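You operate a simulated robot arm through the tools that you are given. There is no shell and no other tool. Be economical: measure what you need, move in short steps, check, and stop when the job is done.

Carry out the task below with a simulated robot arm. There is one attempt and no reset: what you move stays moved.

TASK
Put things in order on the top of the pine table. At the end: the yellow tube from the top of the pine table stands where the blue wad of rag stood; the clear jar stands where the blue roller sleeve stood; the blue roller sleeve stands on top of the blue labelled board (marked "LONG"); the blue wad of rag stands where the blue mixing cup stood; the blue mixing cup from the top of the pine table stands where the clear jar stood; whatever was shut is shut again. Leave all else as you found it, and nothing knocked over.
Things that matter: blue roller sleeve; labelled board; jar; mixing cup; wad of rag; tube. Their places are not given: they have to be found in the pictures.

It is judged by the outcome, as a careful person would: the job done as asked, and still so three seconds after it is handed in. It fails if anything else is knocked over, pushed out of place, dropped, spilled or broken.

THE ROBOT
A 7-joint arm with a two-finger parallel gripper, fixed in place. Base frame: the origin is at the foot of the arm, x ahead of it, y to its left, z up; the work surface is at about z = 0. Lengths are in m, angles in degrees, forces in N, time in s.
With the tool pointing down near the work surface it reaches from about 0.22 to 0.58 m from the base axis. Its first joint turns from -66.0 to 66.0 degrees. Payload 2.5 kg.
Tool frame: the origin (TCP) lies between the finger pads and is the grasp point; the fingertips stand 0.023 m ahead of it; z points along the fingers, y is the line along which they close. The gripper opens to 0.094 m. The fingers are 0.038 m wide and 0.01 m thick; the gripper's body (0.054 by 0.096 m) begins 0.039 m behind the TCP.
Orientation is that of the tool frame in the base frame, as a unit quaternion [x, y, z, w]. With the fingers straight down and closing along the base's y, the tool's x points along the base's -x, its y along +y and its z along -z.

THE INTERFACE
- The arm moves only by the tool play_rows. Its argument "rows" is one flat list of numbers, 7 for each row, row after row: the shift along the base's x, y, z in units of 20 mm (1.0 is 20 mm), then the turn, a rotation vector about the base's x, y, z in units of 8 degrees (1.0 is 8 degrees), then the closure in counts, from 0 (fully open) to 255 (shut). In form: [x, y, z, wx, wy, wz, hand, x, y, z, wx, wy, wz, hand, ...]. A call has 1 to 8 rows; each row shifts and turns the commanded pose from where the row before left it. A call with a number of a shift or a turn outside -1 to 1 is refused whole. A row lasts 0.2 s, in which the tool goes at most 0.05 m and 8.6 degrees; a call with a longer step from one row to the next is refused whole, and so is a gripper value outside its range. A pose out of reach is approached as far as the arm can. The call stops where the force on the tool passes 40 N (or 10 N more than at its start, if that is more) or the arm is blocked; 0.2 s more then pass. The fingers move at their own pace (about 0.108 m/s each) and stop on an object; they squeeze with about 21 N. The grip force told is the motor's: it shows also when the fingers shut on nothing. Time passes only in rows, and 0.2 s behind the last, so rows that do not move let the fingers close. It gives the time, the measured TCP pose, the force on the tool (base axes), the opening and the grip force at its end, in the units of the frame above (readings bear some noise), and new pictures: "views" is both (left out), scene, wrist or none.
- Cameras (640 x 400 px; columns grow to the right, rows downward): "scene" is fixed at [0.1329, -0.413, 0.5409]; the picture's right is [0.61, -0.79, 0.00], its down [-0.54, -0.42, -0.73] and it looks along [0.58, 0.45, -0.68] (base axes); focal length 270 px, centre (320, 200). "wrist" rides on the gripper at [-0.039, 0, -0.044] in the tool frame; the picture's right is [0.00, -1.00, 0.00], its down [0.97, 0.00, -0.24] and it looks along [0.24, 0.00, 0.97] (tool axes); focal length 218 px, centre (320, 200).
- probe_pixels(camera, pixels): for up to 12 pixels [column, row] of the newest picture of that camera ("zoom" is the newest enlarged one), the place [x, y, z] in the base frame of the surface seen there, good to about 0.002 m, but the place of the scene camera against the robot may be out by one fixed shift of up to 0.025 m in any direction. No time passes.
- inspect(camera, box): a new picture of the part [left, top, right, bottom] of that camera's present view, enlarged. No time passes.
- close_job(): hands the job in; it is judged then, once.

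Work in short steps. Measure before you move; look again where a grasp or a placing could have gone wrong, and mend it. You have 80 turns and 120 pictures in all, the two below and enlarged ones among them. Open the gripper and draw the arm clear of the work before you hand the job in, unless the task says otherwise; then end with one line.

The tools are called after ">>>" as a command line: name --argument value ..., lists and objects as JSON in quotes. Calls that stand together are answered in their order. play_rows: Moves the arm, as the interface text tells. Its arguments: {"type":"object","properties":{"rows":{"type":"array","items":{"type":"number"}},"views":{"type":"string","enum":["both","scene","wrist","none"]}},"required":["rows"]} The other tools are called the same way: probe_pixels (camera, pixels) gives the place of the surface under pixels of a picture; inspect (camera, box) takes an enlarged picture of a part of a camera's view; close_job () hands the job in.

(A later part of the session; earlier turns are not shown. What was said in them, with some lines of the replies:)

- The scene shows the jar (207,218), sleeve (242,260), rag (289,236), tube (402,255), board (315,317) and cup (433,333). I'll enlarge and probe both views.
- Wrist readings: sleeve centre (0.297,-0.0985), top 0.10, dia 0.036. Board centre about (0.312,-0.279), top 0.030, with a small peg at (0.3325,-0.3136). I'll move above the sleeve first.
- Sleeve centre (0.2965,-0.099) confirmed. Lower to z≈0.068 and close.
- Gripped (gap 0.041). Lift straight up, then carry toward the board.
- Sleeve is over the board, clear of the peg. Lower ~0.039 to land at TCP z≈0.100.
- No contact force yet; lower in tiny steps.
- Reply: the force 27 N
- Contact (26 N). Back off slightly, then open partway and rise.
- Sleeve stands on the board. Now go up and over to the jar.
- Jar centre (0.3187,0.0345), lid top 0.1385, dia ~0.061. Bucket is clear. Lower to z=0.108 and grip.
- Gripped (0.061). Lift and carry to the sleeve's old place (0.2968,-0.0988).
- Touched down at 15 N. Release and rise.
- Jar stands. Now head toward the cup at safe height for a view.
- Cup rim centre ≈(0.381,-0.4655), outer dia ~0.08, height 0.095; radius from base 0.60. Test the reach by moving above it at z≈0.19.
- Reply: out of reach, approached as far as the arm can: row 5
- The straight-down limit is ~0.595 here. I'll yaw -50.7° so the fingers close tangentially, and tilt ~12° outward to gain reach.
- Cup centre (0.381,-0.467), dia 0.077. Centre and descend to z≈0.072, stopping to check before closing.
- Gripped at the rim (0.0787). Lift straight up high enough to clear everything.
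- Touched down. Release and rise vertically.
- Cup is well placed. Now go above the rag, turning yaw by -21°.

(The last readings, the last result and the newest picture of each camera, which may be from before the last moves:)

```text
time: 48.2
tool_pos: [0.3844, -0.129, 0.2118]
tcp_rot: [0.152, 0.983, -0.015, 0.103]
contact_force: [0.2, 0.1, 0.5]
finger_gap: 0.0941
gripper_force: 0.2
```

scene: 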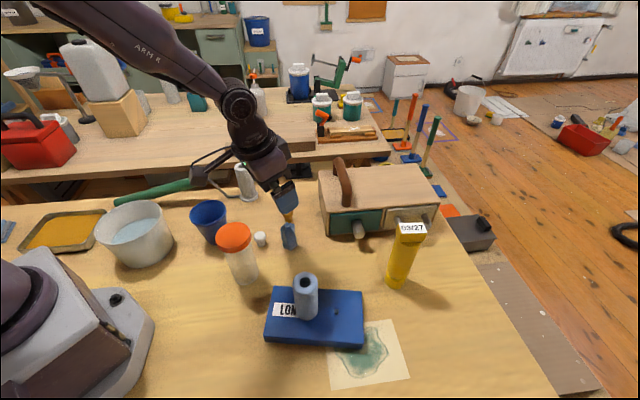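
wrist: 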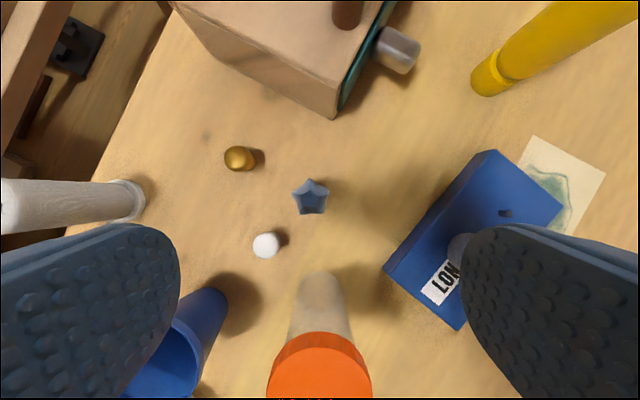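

>>> inspect --camera "wrist" --box '[270, 160, 350, 230]'

>>> probe_pixels --camera "zoom" --pixels '[[320, 200], [300, 180], [360, 180], [320, 240]]'

>>> probe_pixels --camera "wrist" --pixels '[[310, 197], [300, 190], [320, 190], [310, 183], [300, 211], [320, 210], [265, 244], [240, 157], [318, 270], [338, 112]]'

```text
5.71 times, centred on (310, 195) of wrist
```

zoom: 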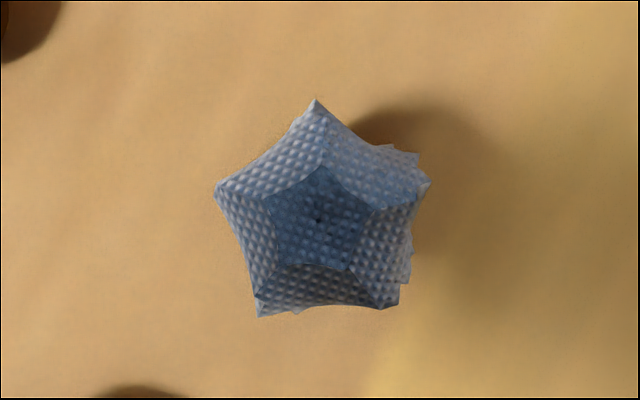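

```text
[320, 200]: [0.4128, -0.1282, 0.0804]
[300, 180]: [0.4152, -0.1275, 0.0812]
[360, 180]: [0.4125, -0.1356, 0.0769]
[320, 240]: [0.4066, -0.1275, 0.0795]
```

```text
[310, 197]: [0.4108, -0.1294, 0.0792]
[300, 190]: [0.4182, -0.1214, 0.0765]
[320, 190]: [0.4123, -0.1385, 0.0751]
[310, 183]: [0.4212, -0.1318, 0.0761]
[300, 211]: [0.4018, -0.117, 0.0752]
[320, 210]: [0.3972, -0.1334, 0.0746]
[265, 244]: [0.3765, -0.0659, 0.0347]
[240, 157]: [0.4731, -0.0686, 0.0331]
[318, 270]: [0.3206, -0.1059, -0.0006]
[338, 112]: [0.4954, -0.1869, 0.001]
```

Rag centre (0.4095,-0.128), top 0.08. A bracket sticks out from the hand toward the base; I must check its clearance to the jar.

>>> inspect --camera "scene" --box '[170, 90, 330, 270]'

>>> probe_pixels --camera "scene" --pixels '[[200, 165], [193, 170], [215, 155], [222, 178], [290, 200], [270, 175], [245, 145], [235, 232]]'

```text
2.22 times, centred on (250, 180) of scene
```

zoom: 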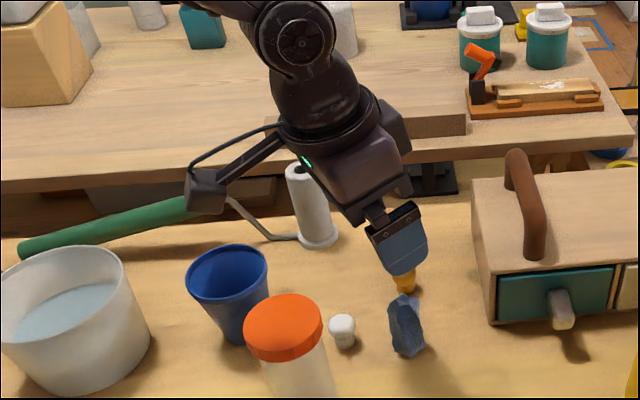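

```text
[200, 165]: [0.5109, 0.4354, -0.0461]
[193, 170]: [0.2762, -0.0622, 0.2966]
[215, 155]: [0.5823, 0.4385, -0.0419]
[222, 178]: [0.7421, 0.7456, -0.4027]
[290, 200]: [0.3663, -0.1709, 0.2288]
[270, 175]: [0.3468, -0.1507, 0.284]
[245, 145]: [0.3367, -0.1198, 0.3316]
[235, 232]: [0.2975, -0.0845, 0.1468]
```

The bracket block would foul the jar at the current yaw. I'll yaw a further -52°, which suits the pentagonal rag too and swings the bracket over the low white knob, then re-check.

>>> play_rows --rows '[0.18, 0, 0, 0, 0, -0.93, 0, 0.18, 0, 0, 0, 0, -0.93, 0, 0.18, 0, 0, 0, 0, -0.93, 0, 0.18, 0, 0, 0, 0, -0.93, 0, 0.18, 0, 0, 0, 0, -0.93, 0, 0.18, 0, 0, 0, 0, -0.93, 0, 0.18, 0.05, 0, 0, 0, -0.92, 0, 0, 0, 0, 0, 0, 0, 0]'

>>> inspect --camera "wrist" --box '[260, 170, 380, 260]'

```text
time: 50.0
tool_pos: [0.4105, -0.1265, 0.2141]
tcp_rot: [0.568, 0.817, -0.06, 0.086]
contact_force: [0.6, 0.2, -0.4]
finger_gap: 0.0941
gripper_force: 0.2
```

scene: 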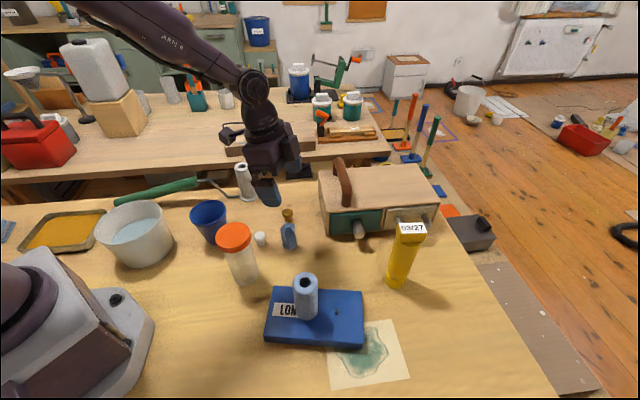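
wrist: 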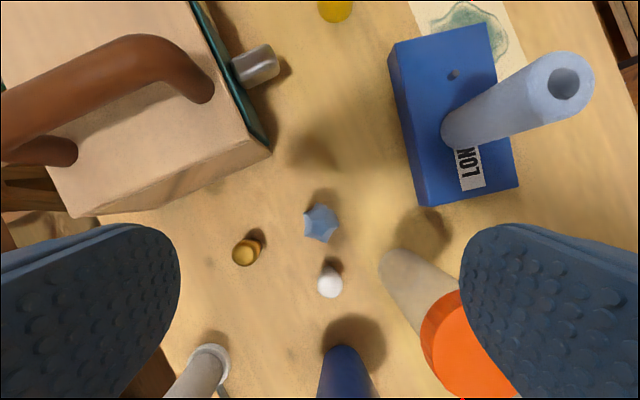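

```text
4.44 times, centred on (320, 215) of wrist
```

zoom: 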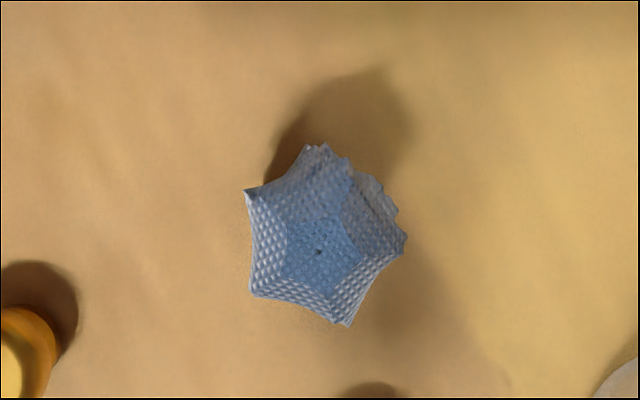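

>>> probe_pixels --camera "wrist" --pixels '[[268, 150], [240, 158], [160, 185], [75, 213], [245, 140], [70, 150], [205, 90], [246, 250], [330, 280], [255, 65]]'

>>> probe_pixels --camera "zoom" --pixels '[[320, 255], [320, 225], [255, 240], [380, 250]]'

```text
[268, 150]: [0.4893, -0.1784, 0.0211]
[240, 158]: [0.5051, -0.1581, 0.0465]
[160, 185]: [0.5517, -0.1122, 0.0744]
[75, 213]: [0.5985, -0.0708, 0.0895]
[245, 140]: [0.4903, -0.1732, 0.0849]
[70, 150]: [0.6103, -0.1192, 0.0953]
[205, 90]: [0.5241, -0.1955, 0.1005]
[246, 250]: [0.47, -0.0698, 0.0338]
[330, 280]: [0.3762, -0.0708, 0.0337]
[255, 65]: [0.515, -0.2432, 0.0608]
```

```text
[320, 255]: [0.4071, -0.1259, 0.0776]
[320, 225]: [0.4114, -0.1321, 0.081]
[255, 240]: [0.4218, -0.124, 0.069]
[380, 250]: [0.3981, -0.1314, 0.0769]
```

Clearances are fine. Descend to z≈0.056.

>>> play_rows --rows '[-0.1, -0.05, -1, 0, 0, 0, 0, 0, 0, -1, 0, 0, 0, 0, 0, 0, -1, 0, 0, 0, 0, 0, 0, -1, 0, 0, 0, 0, 0, 0, -1, 0, 0, 0, 0, 0, 0, -1, 0, 0, 0, 0, 0, 0, -1, 0, 0, 0, 0, 0, 0, -0.9, 0, 0, 0, 0]'

```text
time: 51.8
tool_pos: [0.4089, -0.1287, 0.0545]
tcp_rot: [0.567, 0.817, -0.06, 0.086]
contact_force: [0.8, 0.4, -0.2]
finger_gap: 0.0941
gripper_force: 0.1
```

scene: 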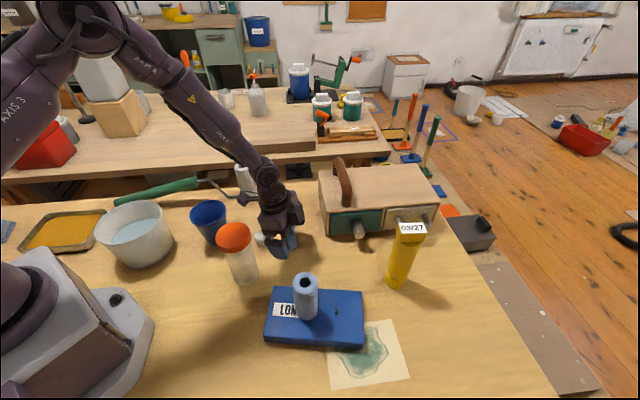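
wrist: 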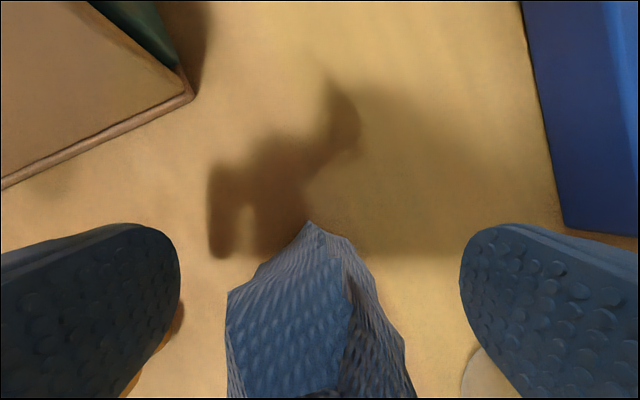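

Rag lies between the fingers. Close.

>>> play_rows --rows '[0, 0, 0, 0, 0, 0, 255, 0, 0, 0, 0, 0, 0, 255, 0, 0, 0, 0, 0, 0, 255, 0, 0, 0, 0, 0, 0, 255]' --views "wrist"

```text
time: 52.8
tool_pos: [0.4082, -0.1287, 0.0539]
tcp_rot: [0.566, 0.817, -0.06, 0.087]
contact_force: [-0.1, -0.1, -0.3]
finger_gap: 0.0355
gripper_force: 21.1
```

wrist: 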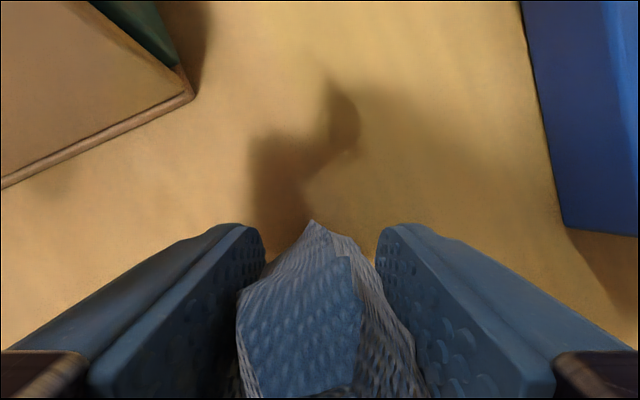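

>>> play_rows --rows '[0, 0, 0.5, 0, 0, 0, 255, 0, 0, 1, 0, 0, 0, 255, 0, 0, 1, 0, 0, 0, 255, 0, 0, 1, 0, 0, 0, 255, 0, 0, 1, 0, 0, 0, 255, 0, 0, 1, 0, 0, 0, 255, 0, 0, 1, 0, 0, 0, 255, 0, 0, 1, 0, 0, 0, 255]' --views "scene"

>>> play_rows --rows '[0, -0.2, 1, 0, 0, 0, 255, -0.2, -0.8, 1, 0, 0, 0.3, 255, -0.2, -1, 1, 0, 0, 0.3, 255, -0.2, -1, 0, 0, 0, 0.3, 255, -0.2, -1, 0, 0, 0, 0.3, 255, -0.2, -1, 0, 0, 0, 0.3, 255, -0.2, -1, 0, 0, 0, 0.3, 255, -0.2, -1, 0, 0, 0, 0.3, 255]' --views "none"

>>> play_rows --rows '[0, -1, 0, 0, 0, 0.25, 255, 0, -1, 0, 0, 0, 0, 255, 0, -1, 0, 0, 0, 0, 255, 0, -1, 0, 0, 0, 0, 255, 0, -1, 0, 0, 0, 0, 255, 0, -1, 0, 0, 0, 0, 255, 0, -1, 0, 0, 0, 0, 255, 0, -1, 0, 0, 0, 0, 255]'

```text
time: 54.6
tool_pos: [0.409, -0.1278, 0.2063]
tcp_rot: [0.567, 0.817, -0.06, 0.086]
contact_force: [0.0, 0.0, -0.7]
finger_gap: 0.0353
gripper_force: 20.8
```

scene: 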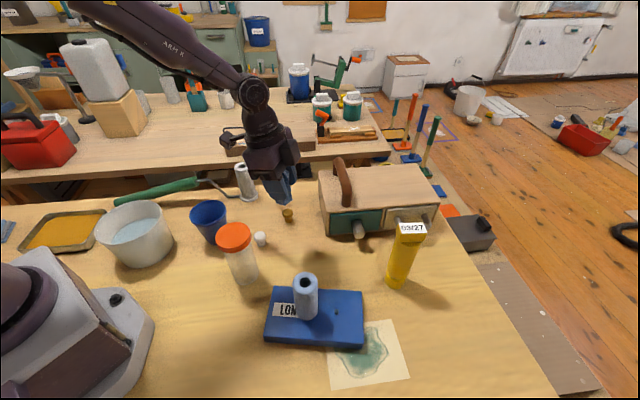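

```text
time: 56.4
tool_pos: [0.3797, -0.2672, 0.2661]
tcp_rot: [0.441, 0.891, -0.046, 0.093]
contact_force: [-0.4, 0.7, 0.2]
finger_gap: 0.0356
gripper_force: 20.9
```

```text
time: 58.2
tool_pos: [0.3793, -0.4273, 0.2658]
tcp_rot: [0.425, 0.899, -0.045, 0.094]
contact_force: [0.0, -0.7, -0.6]
finger_gap: 0.0356
gripper_force: 20.0
```

scene: 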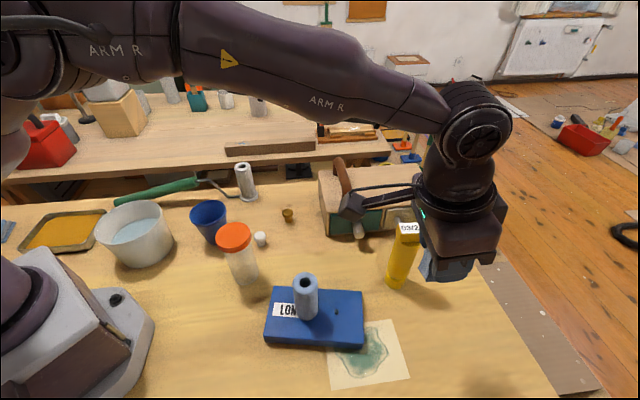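
wrist: 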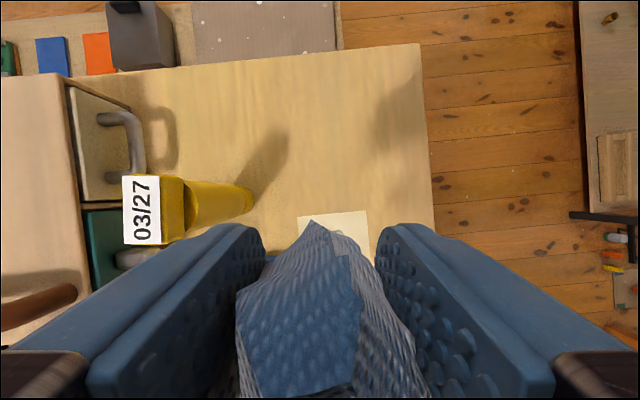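

>>> play_rows --rows '[0.04, -1, -0.5, 0, 0, 0, 255, 0.04, -1, -1, 0, 0, 0, 255, 0, 0, -1, 0, 0, 0, 255, 0, 0, -1, 0, 0, 0, 255, 0, 0, -1, 0, 0, 0, 255, 0, 0, -1, 0, 0, 0, 255, 0, 0, -1, 0, 0, 0, 255, 0, 0, -1, 0, 0, 0, 255]' --views "none"

>>> play_rows --rows '[0, 0, -1, 0, 0, 0, 255, 0, 0, -1, 0, 0, 0, 255, 0, 0, -0.6, 0, 0, 0, 255, 0, 0, 0, 0, 0, 0, 255]'

```text
time: 60.0
tool_pos: [0.3813, -0.4679, 0.1158]
tcp_rot: [0.426, 0.899, -0.045, 0.095]
contact_force: [-0.2, -1.0, -0.7]
finger_gap: 0.0353
gripper_force: 21.0
```

```text
time: 61.0
tool_pos: [0.3823, -0.468, 0.0632]
tcp_rot: [0.426, 0.898, -0.045, 0.095]
contact_force: [-0.3, -0.2, -0.2]
finger_gap: 0.0358
gripper_force: 21.4
```

scene: 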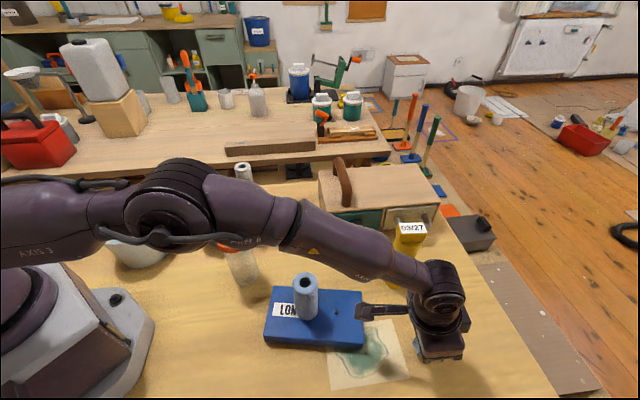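
wrist: 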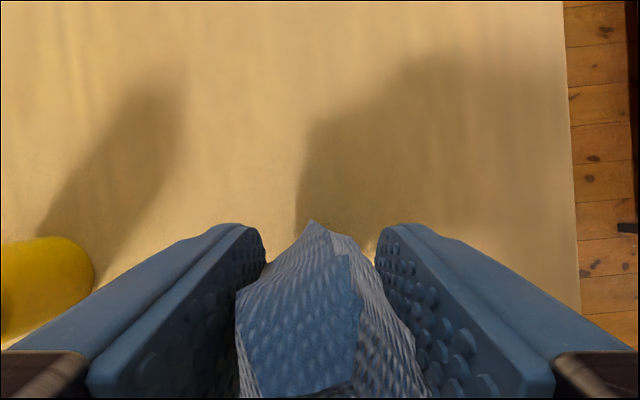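

>>> play_rows --rows '[-0.05, 0.04, -0.25, 0, 0, 0, 255, 0, 0, -0.12, 0, 0, 0, 255, 0, 0, -0.08, 0, 0, 0, 255, 0, 0, 0, 0, 0, 0, 255]' --views "none"

```text
time: 62.0
tool_pos: [0.3816, -0.4687, 0.0543]
tcp_rot: [0.426, 0.899, -0.045, 0.094]
contact_force: [-0.3, -0.2, 0.0]
finger_gap: 0.0354
gripper_force: 21.0
```

>>> play_rows --rows '[0, 0.04, -0.06, 0, 0, 0, 255, 0, 0, 0, 0, 0, 0, 255]' --views "none"

```text
time: 62.6
tool_pos: [0.3806, -0.4679, 0.0539]
tcp_rot: [0.426, 0.899, -0.045, 0.096]
contact_force: [-1.9, -1.6, 5.8]
finger_gap: 0.0355
gripper_force: 21.4
```

Light contact (5.8 N). Release gently and rise.

>>> play_rows --rows '[0, 0, 0, 0, 0, 0, 150, 0, 0, 0, 0, 0, 0, 60, 0, 0, 0, 0, 0, 0, 0, 0, 0, 0.5, 0, 0, 0, 0, 0, 0, 1, 0, 0, 0, 0, 0, 0, 1, 0, 0, 0, 0, 0, 0, 1, 0, 0, 0, 0, 0, 0, 1, 0, 0, 0, 0]'

```text
time: 64.4
tool_pos: [0.3801, -0.4665, 0.1432]
tcp_rot: [0.426, 0.899, -0.045, 0.095]
contact_force: [0.4, 0.0, 0.0]
finger_gap: 0.094
gripper_force: 0.0
```

scene: 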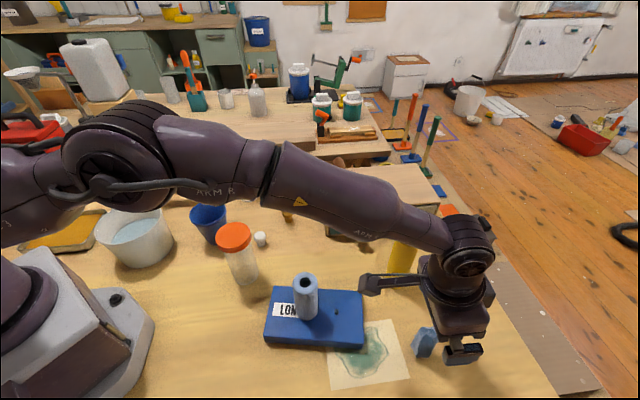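
wrist: 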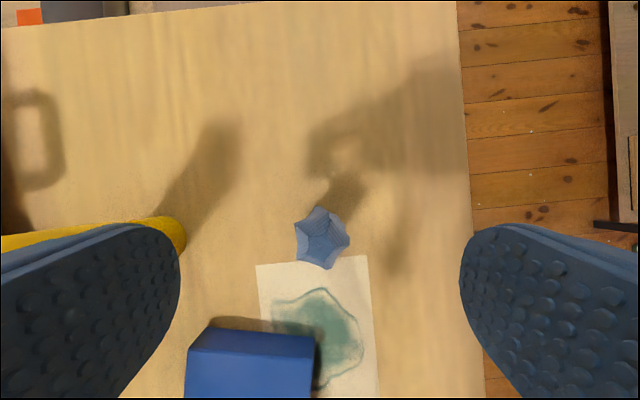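

>>> inspect --camera "scene" --box '[380, 300, 480, 380]'

>>> inspect --camera "wrist" --box '[270, 180, 380, 290]'

>>> probe_pixels --camera "wrist" --pixels '[[320, 235], [305, 230], [345, 240], [315, 210], [325, 265], [320, 248]]'

```text
5.00 times, centred on (430, 340) of scene
```

zoom: 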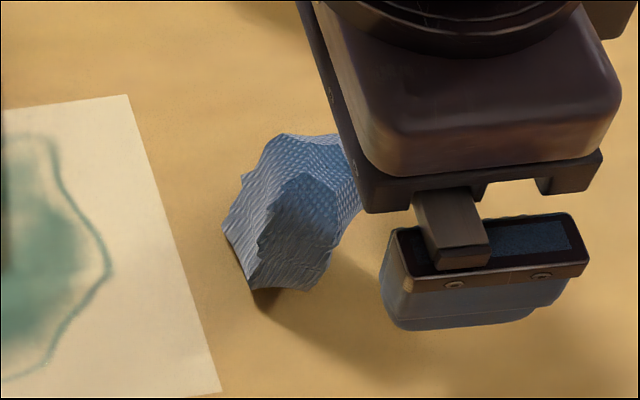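

```text
3.64 times, centred on (325, 235) of wrist
```

zoom: 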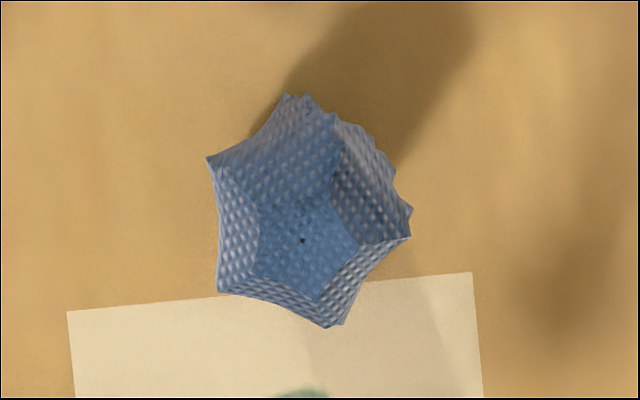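

```text
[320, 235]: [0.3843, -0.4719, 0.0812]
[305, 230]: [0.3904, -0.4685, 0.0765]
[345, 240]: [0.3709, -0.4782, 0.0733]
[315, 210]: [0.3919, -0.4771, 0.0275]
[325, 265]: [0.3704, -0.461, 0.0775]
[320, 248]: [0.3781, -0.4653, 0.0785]
```

Rag stands upright at the cup's place. Rise and go look at the tube from above.

>>> play_rows --rows '[0, 0, 1, 0, 0, 0, 0, 0, 0, 1, 0, 0, 0, 0, 0, 0, 1, 0, 0, 0, 0, 0, 0, 1, 0, 0, 0, 0, -0.3, 0.4, 1, 0, 0, 0, 0, -0.3, 0.4, 1, 0, 0, 0, 0, -0.3, 0.4, 1, 0, 0, 0, 0, -0.3, 0.4, 0.8, 0, 0, 0, 0]' --views "none"

>>> play_rows --rows '[0.5, 0.7, 0, 0, 0, 0.33, 0, 0.5, 0.7, 0, 0, 0, 0.33, 0, 0.5, 0.7, 0, 0, 0, 0.33, 0, 0.5, 0.7, 0, 0, 0, 0.33, 0, 0.5, 0.7, 0, 0, 0, 0.33, 0, 0, 0, 0, 0, 0, 0, 0]'

```text
time: 66.2
tool_pos: [0.3563, -0.4354, 0.2992]
tcp_rot: [0.426, 0.899, -0.045, 0.093]
contact_force: [0.3, 0.3, -0.1]
finger_gap: 0.0942
gripper_force: 0.0
```

```text
time: 67.6
tool_pos: [0.4062, -0.3637, 0.3002]
tcp_rot: [0.319, 0.942, -0.034, 0.099]
contact_force: [-0.7, 1.0, -0.2]
finger_gap: 0.094
gripper_force: 0.1
```

scene: 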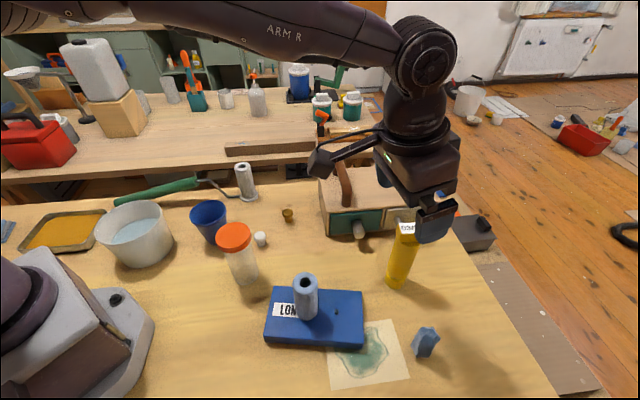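
wrist: 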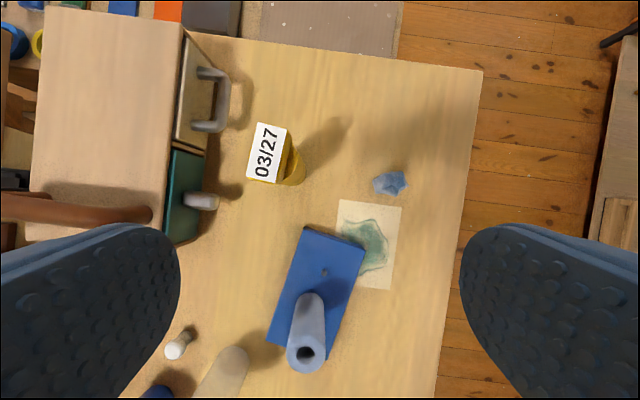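

>>> inspect --camera "wrist" --box '[190, 90, 350, 210]'

>>> inspect --camera "scene" --box '[360, 205, 460, 300]'

>>> probe_pixels --camera "wrist" --pixels '[[257, 124], [287, 130], [276, 182], [248, 177], [267, 153], [303, 175], [295, 185], [292, 150], [215, 100], [225, 110], [215, 200], [278, 184]]'

```text
3.33 times, centred on (270, 150) of wrist
```

zoom: 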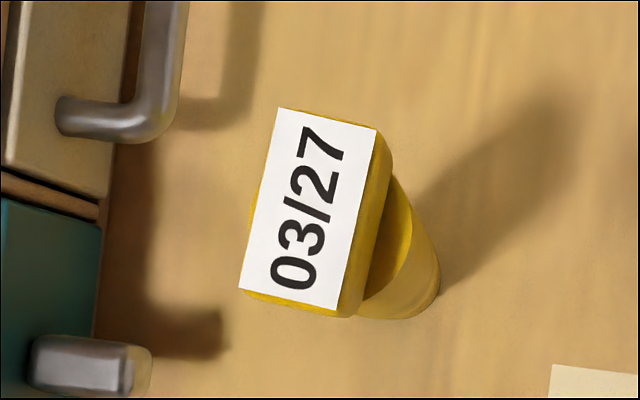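

```text
4.21 times, centred on (410, 252) of scene
```

zoom: 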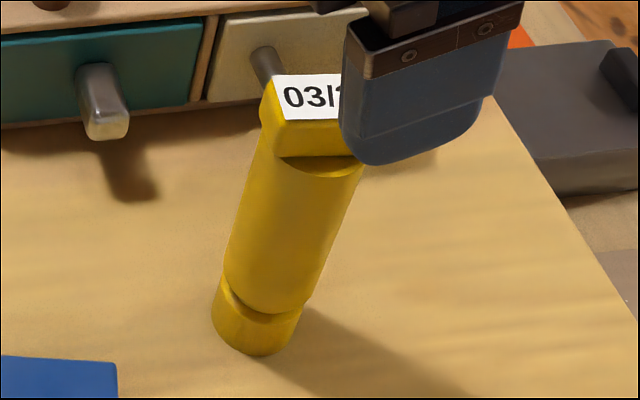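

```text
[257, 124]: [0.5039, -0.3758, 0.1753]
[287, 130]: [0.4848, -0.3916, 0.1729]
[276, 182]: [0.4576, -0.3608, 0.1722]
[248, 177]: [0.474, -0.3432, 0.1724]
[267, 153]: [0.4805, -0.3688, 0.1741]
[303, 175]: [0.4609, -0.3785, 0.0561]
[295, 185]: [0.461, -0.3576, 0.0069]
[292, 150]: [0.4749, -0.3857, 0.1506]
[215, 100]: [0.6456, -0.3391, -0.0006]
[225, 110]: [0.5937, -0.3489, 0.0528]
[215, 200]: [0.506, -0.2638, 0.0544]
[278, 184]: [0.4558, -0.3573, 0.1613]
```

Tube top crimp centre (0.4803,-0.368), z 0.174, its long axis at about -48°. I'll yaw to -48° and centre above it to re-measure.

>>> play_rows --rows '[0.9, -0.05, -0.5, 0, 0, -0.65, 0, 0.9, -0.05, -0.5, 0, 0, -0.65, 0, 0.9, -0.05, -0.5, 0, 0, 0, 0, 0.9, -0.05, -0.5, 0, 0, 0, 0, 0.1, 0, 0, 0, 0, 0, 0]'

```text
time: 68.8
tool_pos: [0.4819, -0.3679, 0.2583]
tcp_rot: [0.404, 0.909, -0.043, 0.096]
contact_force: [-1.2, 0.0, -0.3]
finger_gap: 0.0941
gripper_force: 0.0
```

scene: 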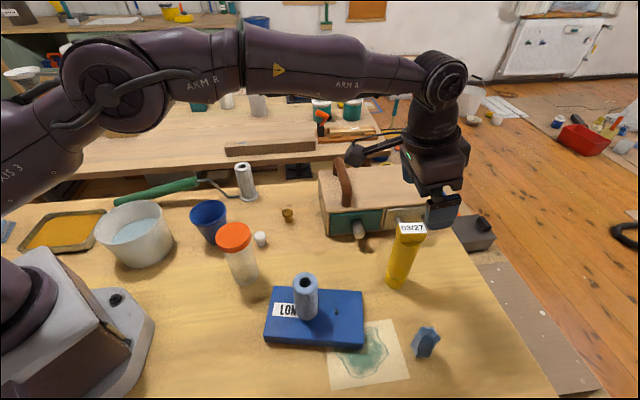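
wrist: 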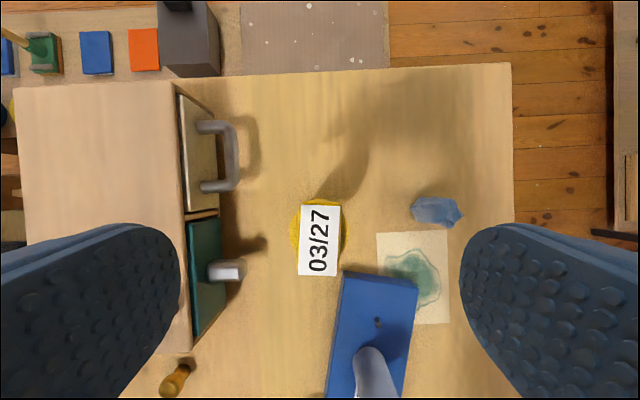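

>>> probe_pixels --camera "wrist" --pixels '[[303, 206], [339, 207], [336, 275], [299, 274], [319, 241], [293, 225], [347, 235], [322, 201]]'

```text
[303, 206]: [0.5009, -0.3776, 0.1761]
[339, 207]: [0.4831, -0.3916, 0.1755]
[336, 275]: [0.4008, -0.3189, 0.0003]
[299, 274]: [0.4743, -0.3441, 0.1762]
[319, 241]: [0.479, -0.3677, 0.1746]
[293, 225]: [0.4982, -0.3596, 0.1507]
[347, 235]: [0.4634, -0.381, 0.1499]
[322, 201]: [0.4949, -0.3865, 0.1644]
```

Aligned. Descend to z≈0.146 and grip the cylinder below the crimp.

>>> play_rows --rows '[-0.05, 0, -1, 0, 0, 0, 0, 0, 0, -1, 0, 0, 0, 0, 0, 0, -1, 0, 0, 0, 0, 0, 0, -1, 0, 0, 0, 0, 0, 0, -1, 0, 0, 0, 0, 0, 0, -0.6, 0, 0, 0, 0, 0, 0, 0, 0, 0, 0, 0]' --views "wrist"

>>> play_rows --rows '[0, 0, 0, 0, 0, 0, 255, 0, 0, 0, 0, 0, 0, 255, 0, 0, 0, 0, 0, 0, 255, 0, 0, 0, 0, 0, 0, 255]'

```text
time: 70.4
tool_pos: [0.4796, -0.3693, 0.1459]
tcp_rot: [0.404, 0.909, -0.042, 0.096]
contact_force: [-0.1, 0.5, 0.2]
finger_gap: 0.0941
gripper_force: 0.0
```

wrist: 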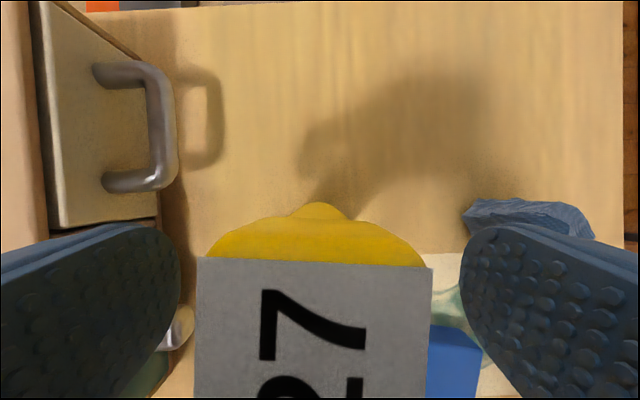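

```text
time: 71.4
tool_pos: [0.4797, -0.3679, 0.1463]
tcp_rot: [0.404, 0.909, -0.042, 0.095]
contact_force: [0.6, 0.3, 0.3]
finger_gap: 0.0442
gripper_force: 20.9
```

scene: 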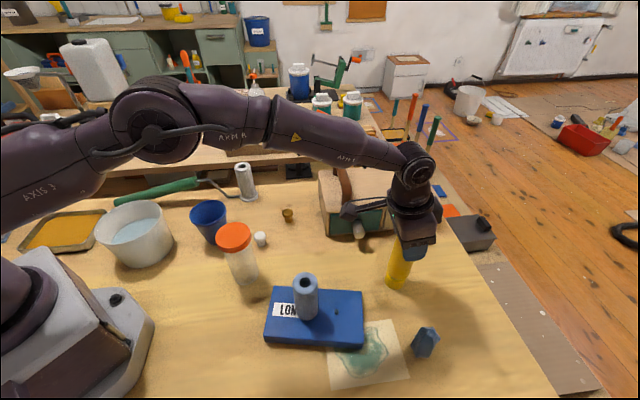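
wrist: 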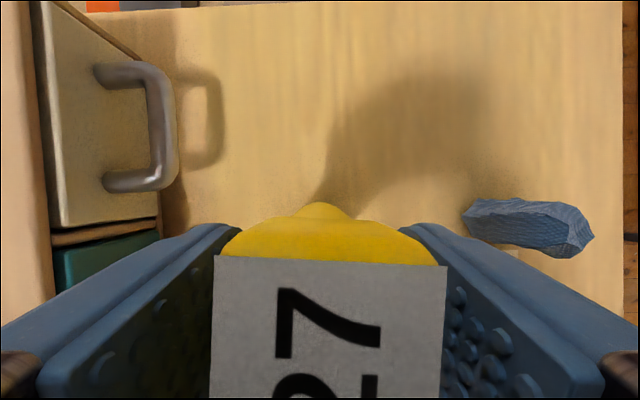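

Tube gripped (0.044). Lift and carry to the rag's old place (0.4085,-0.1275).

>>> play_rows --rows '[0, 0, 0.5, 0, 0, 0, 255, 0, 0, 1, 0, 0, 0, 255, 0, 0, 1, 0, 0, 0, 255, 0, 0, 1, 0, 0, 0, 255, 0, 0, 1, 0, 0, 0, 255, 0, 0, 1, 0, 0, 0, 255, -0.3, 0.3, 1, 0, 0, 0, 255, -0.3, 0.7, 0, 0, 0, 0, 255]'

```text
time: 73.2
tool_pos: [0.4667, -0.3491, 0.2768]
tcp_rot: [0.403, 0.909, -0.042, 0.095]
contact_force: [-0.7, 0.6, -0.9]
finger_gap: 0.0444
gripper_force: 20.9
```

scene: 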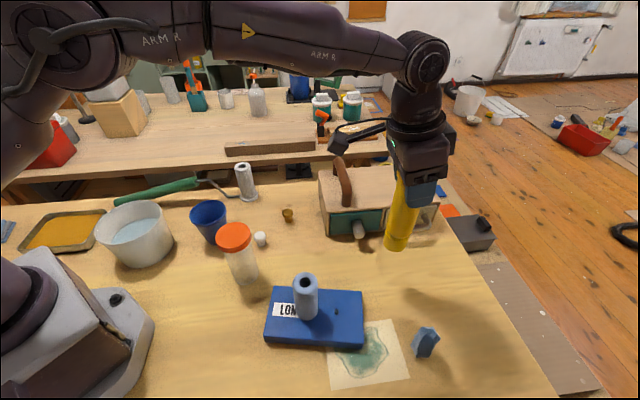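
wrist: 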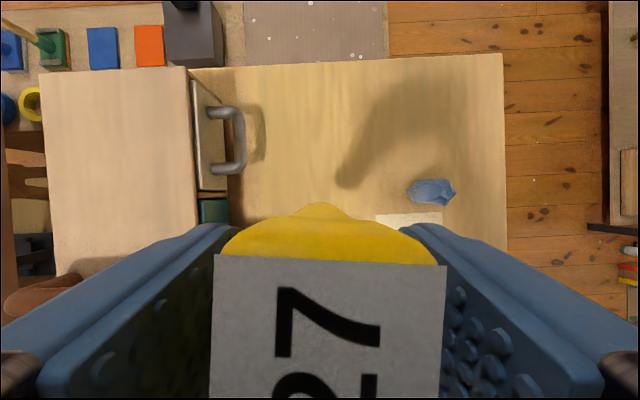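

>>> probe_pixels --camera "scene" --pixels '[[345, 200], [343, 170], [338, 160]]'

>>> play_rows --rows '[-0.6, 0.9, 0, 0, 0, 0, 255, -0.6, 0.9, 0, 0, 0, 0, 255, -0.6, 0.9, 0, 0, 0, 0, 255, -0.5, 0.9, 0, 0, 0, 0, 255, -0.3, 0.95, 0, 0, 0, 0, 255, -0.2, 0.95, 0, 0, 0, 0, 255, -0.1, 0.95, 0, 0, 0, 0, 255, 0, 1, 0, 0, 0, 0, 255]' --views "none"

>>> play_rows --rows '[0, 1, 0, 0, 0, 0, 255, 0, 1, 0, 0, 0, 0, 255, 0, 0.9, 0, 0, 0, 0, 255, 0, 0.7, 0, 0, 0, 0, 255, 0, 0, 0, 0, 0, 0, 255]'

```text
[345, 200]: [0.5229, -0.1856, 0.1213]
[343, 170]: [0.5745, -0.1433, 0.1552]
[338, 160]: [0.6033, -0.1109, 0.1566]
```

```text
time: 75.0
tool_pos: [0.4094, -0.1982, 0.2777]
tcp_rot: [0.405, 0.909, -0.042, 0.095]
contact_force: [-0.2, 0.1, -1.2]
finger_gap: 0.0444
gripper_force: 21.3
```

```text
time: 76.2
tool_pos: [0.4081, -0.1276, 0.2768]
tcp_rot: [0.404, 0.909, -0.043, 0.096]
contact_force: [-0.2, -0.5, -1.3]
finger_gap: 0.0443
gripper_force: 21.2
```

scene: 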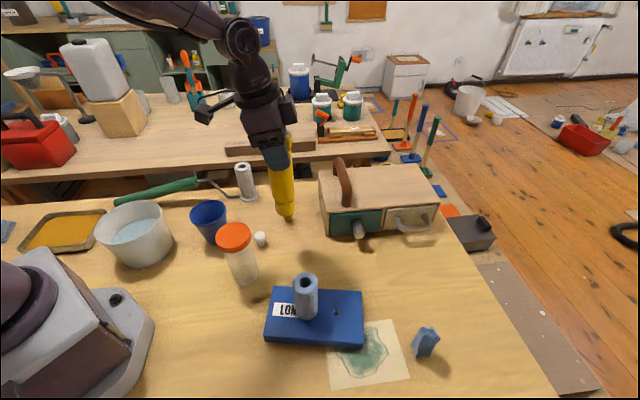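
wrist: 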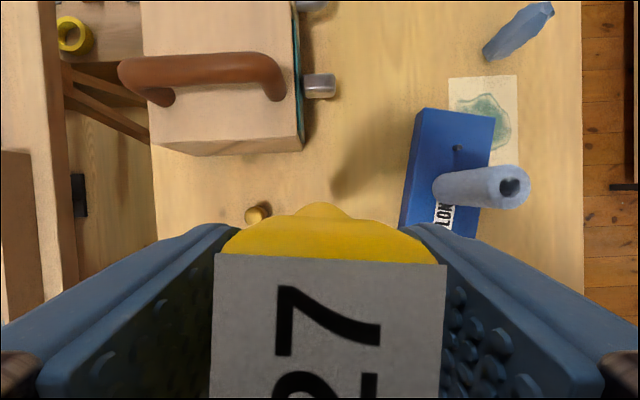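

>>> play_rows --rows '[0, 0, -1, 0, 0, 0, 255, 0, 0, -1, 0, 0, 0, 255, 0, 0, -1, 0, 0, 0, 255, 0, 0, -1, 0, 0, 0, 255, 0, 0, -1, 0, 0, 0, 255, 0, 0, -0.8, 0, 0, 0, 255, 0, 0, -0.4, 0, 0, 0, 255, 0, 0, 0, 0, 0, 0, 255]'

>>> play_rows --rows '[0, 0, -0.12, 0, 0, 0, 255, 0, 0, -0.1, 0, 0, 0, 255, 0, 0, 0, 0, 0, 0, 255]' --views "none"

```text
time: 78.0
tool_pos: [0.4085, -0.129, 0.1536]
tcp_rot: [0.403, 0.909, -0.043, 0.096]
contact_force: [-0.1, -0.2, -1.9]
finger_gap: 0.0441
gripper_force: 20.5
```

scene: 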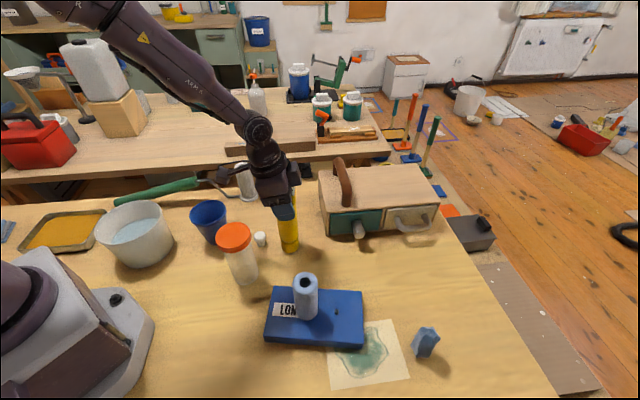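
wrist: 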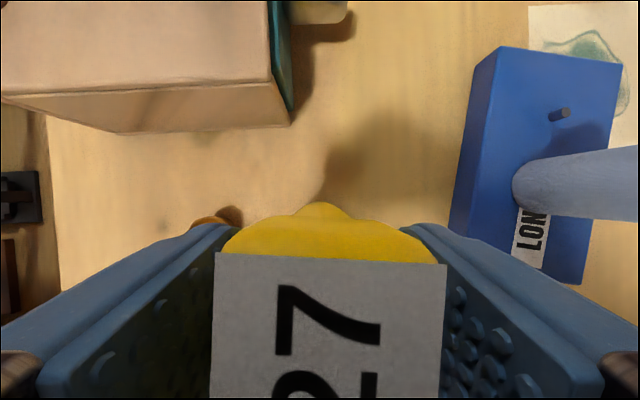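

```text
time: 78.8
tool_pos: [0.4089, -0.1285, 0.1483]
tcp_rot: [0.404, 0.909, -0.043, 0.096]
contact_force: [-0.2, 1.3, -1.3]
finger_gap: 0.044
gripper_force: 21.0
```

>>> play_rows --rows '[0, 0, -0.08, 0, 0, 0, 255, 0, 0, -0.05, 0, 0, 0, 255, 0, 0, 0, 0, 0, 0, 255]' --views "none"

```text
time: 79.6
tool_pos: [0.4094, -0.1281, 0.1471]
tcp_rot: [0.404, 0.909, -0.042, 0.095]
contact_force: [-2.5, 0.5, 5.0]
finger_gap: 0.0445
gripper_force: 20.8
```

Contact. Release slowly and rise.

>>> play_rows --rows '[0, 0, -0.03, 0, 0, 0, 255, 0, 0, 0, 0, 0, 0, 120, 0, 0, 0, 0, 0, 0, 40, 0, 0, 0, 0, 0, 0, 0, 0, 0, 0.5, 0, 0, 0, 0, 0, 0, 1, 0, 0, 0, 0, 0, 0, 1, 0, 0, 0, 0, 0, 0, 1, 0, 0, 0, 0]'

>>> play_rows --rows '[0, 0, 1, 0, 0, 0, 0, 0, 0, 1, 0, 0, 0, 0, -0.5, 0, 1, 0, 0, 0, 0, -1, 0.3, 0.5, 0, 0, 0, 0, -1, 0.3, 0, 0, 0, 0, 0, -1, 0.3, 0, 0, 0, 0, 0]'

```text
time: 81.4
tool_pos: [0.4092, -0.1277, 0.2163]
tcp_rot: [0.404, 0.909, -0.043, 0.095]
contact_force: [0.5, 0.0, -0.3]
finger_gap: 0.0938
gripper_force: 0.1
```

scene: 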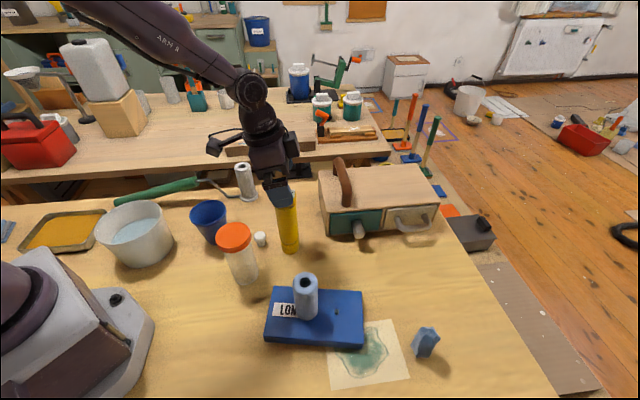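
wrist: 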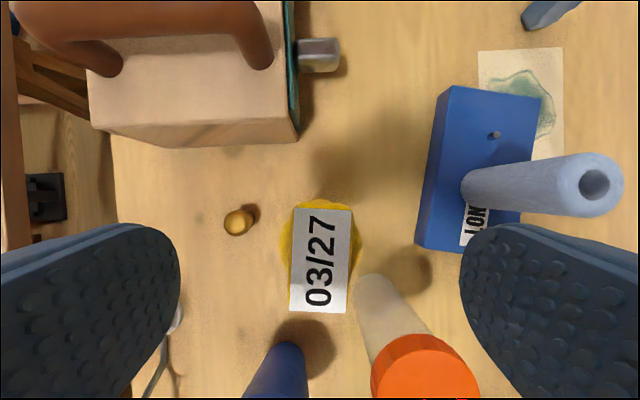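

```text
time: 82.8
tool_pos: [0.3395, -0.1095, 0.2855]
tcp_rot: [0.404, 0.909, -0.043, 0.096]
contact_force: [0.1, -0.6, -0.1]
finger_gap: 0.094
gripper_force: 0.0
```

scene: 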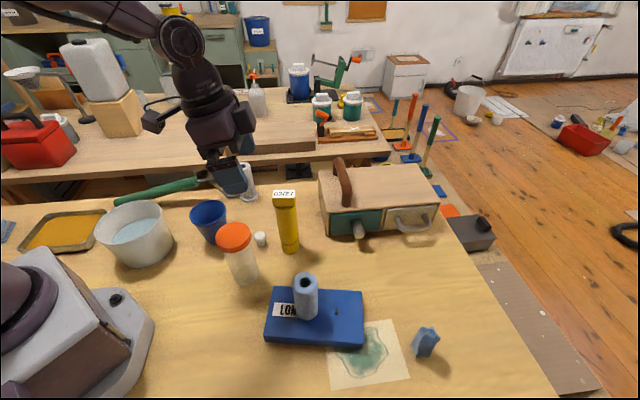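
wrist: 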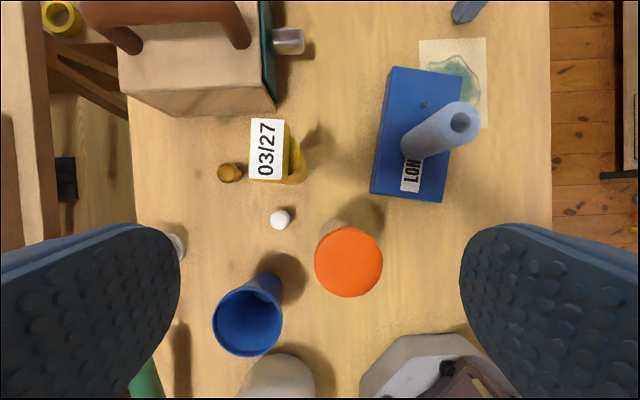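

>>> inspect --camera "scene" --box '[180, 180, 460, 380]'

```text
2.00 times, centred on (320, 280) of scene
```

zoom: 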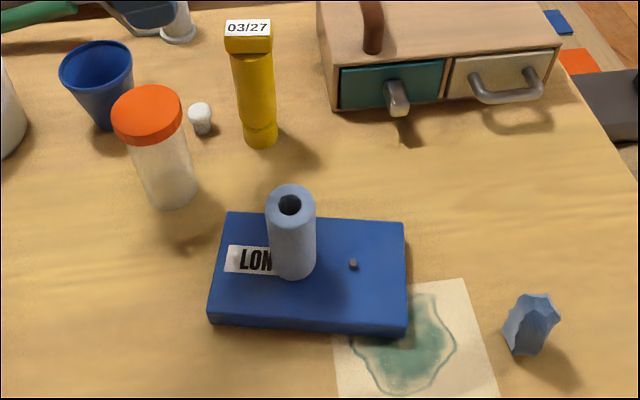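

All five pieces stand in their places; the drawers are shut, the gripper is open and the arm is clear.

>>> close_job

```text
The job is handed in.
```

The job is handed in: the tube, jar, roller sleeve, rag and mixing cup all stand upright where you asked. The drawers are shut, nothing else was moved or knocked over, and the arm is clear with the gripper open.
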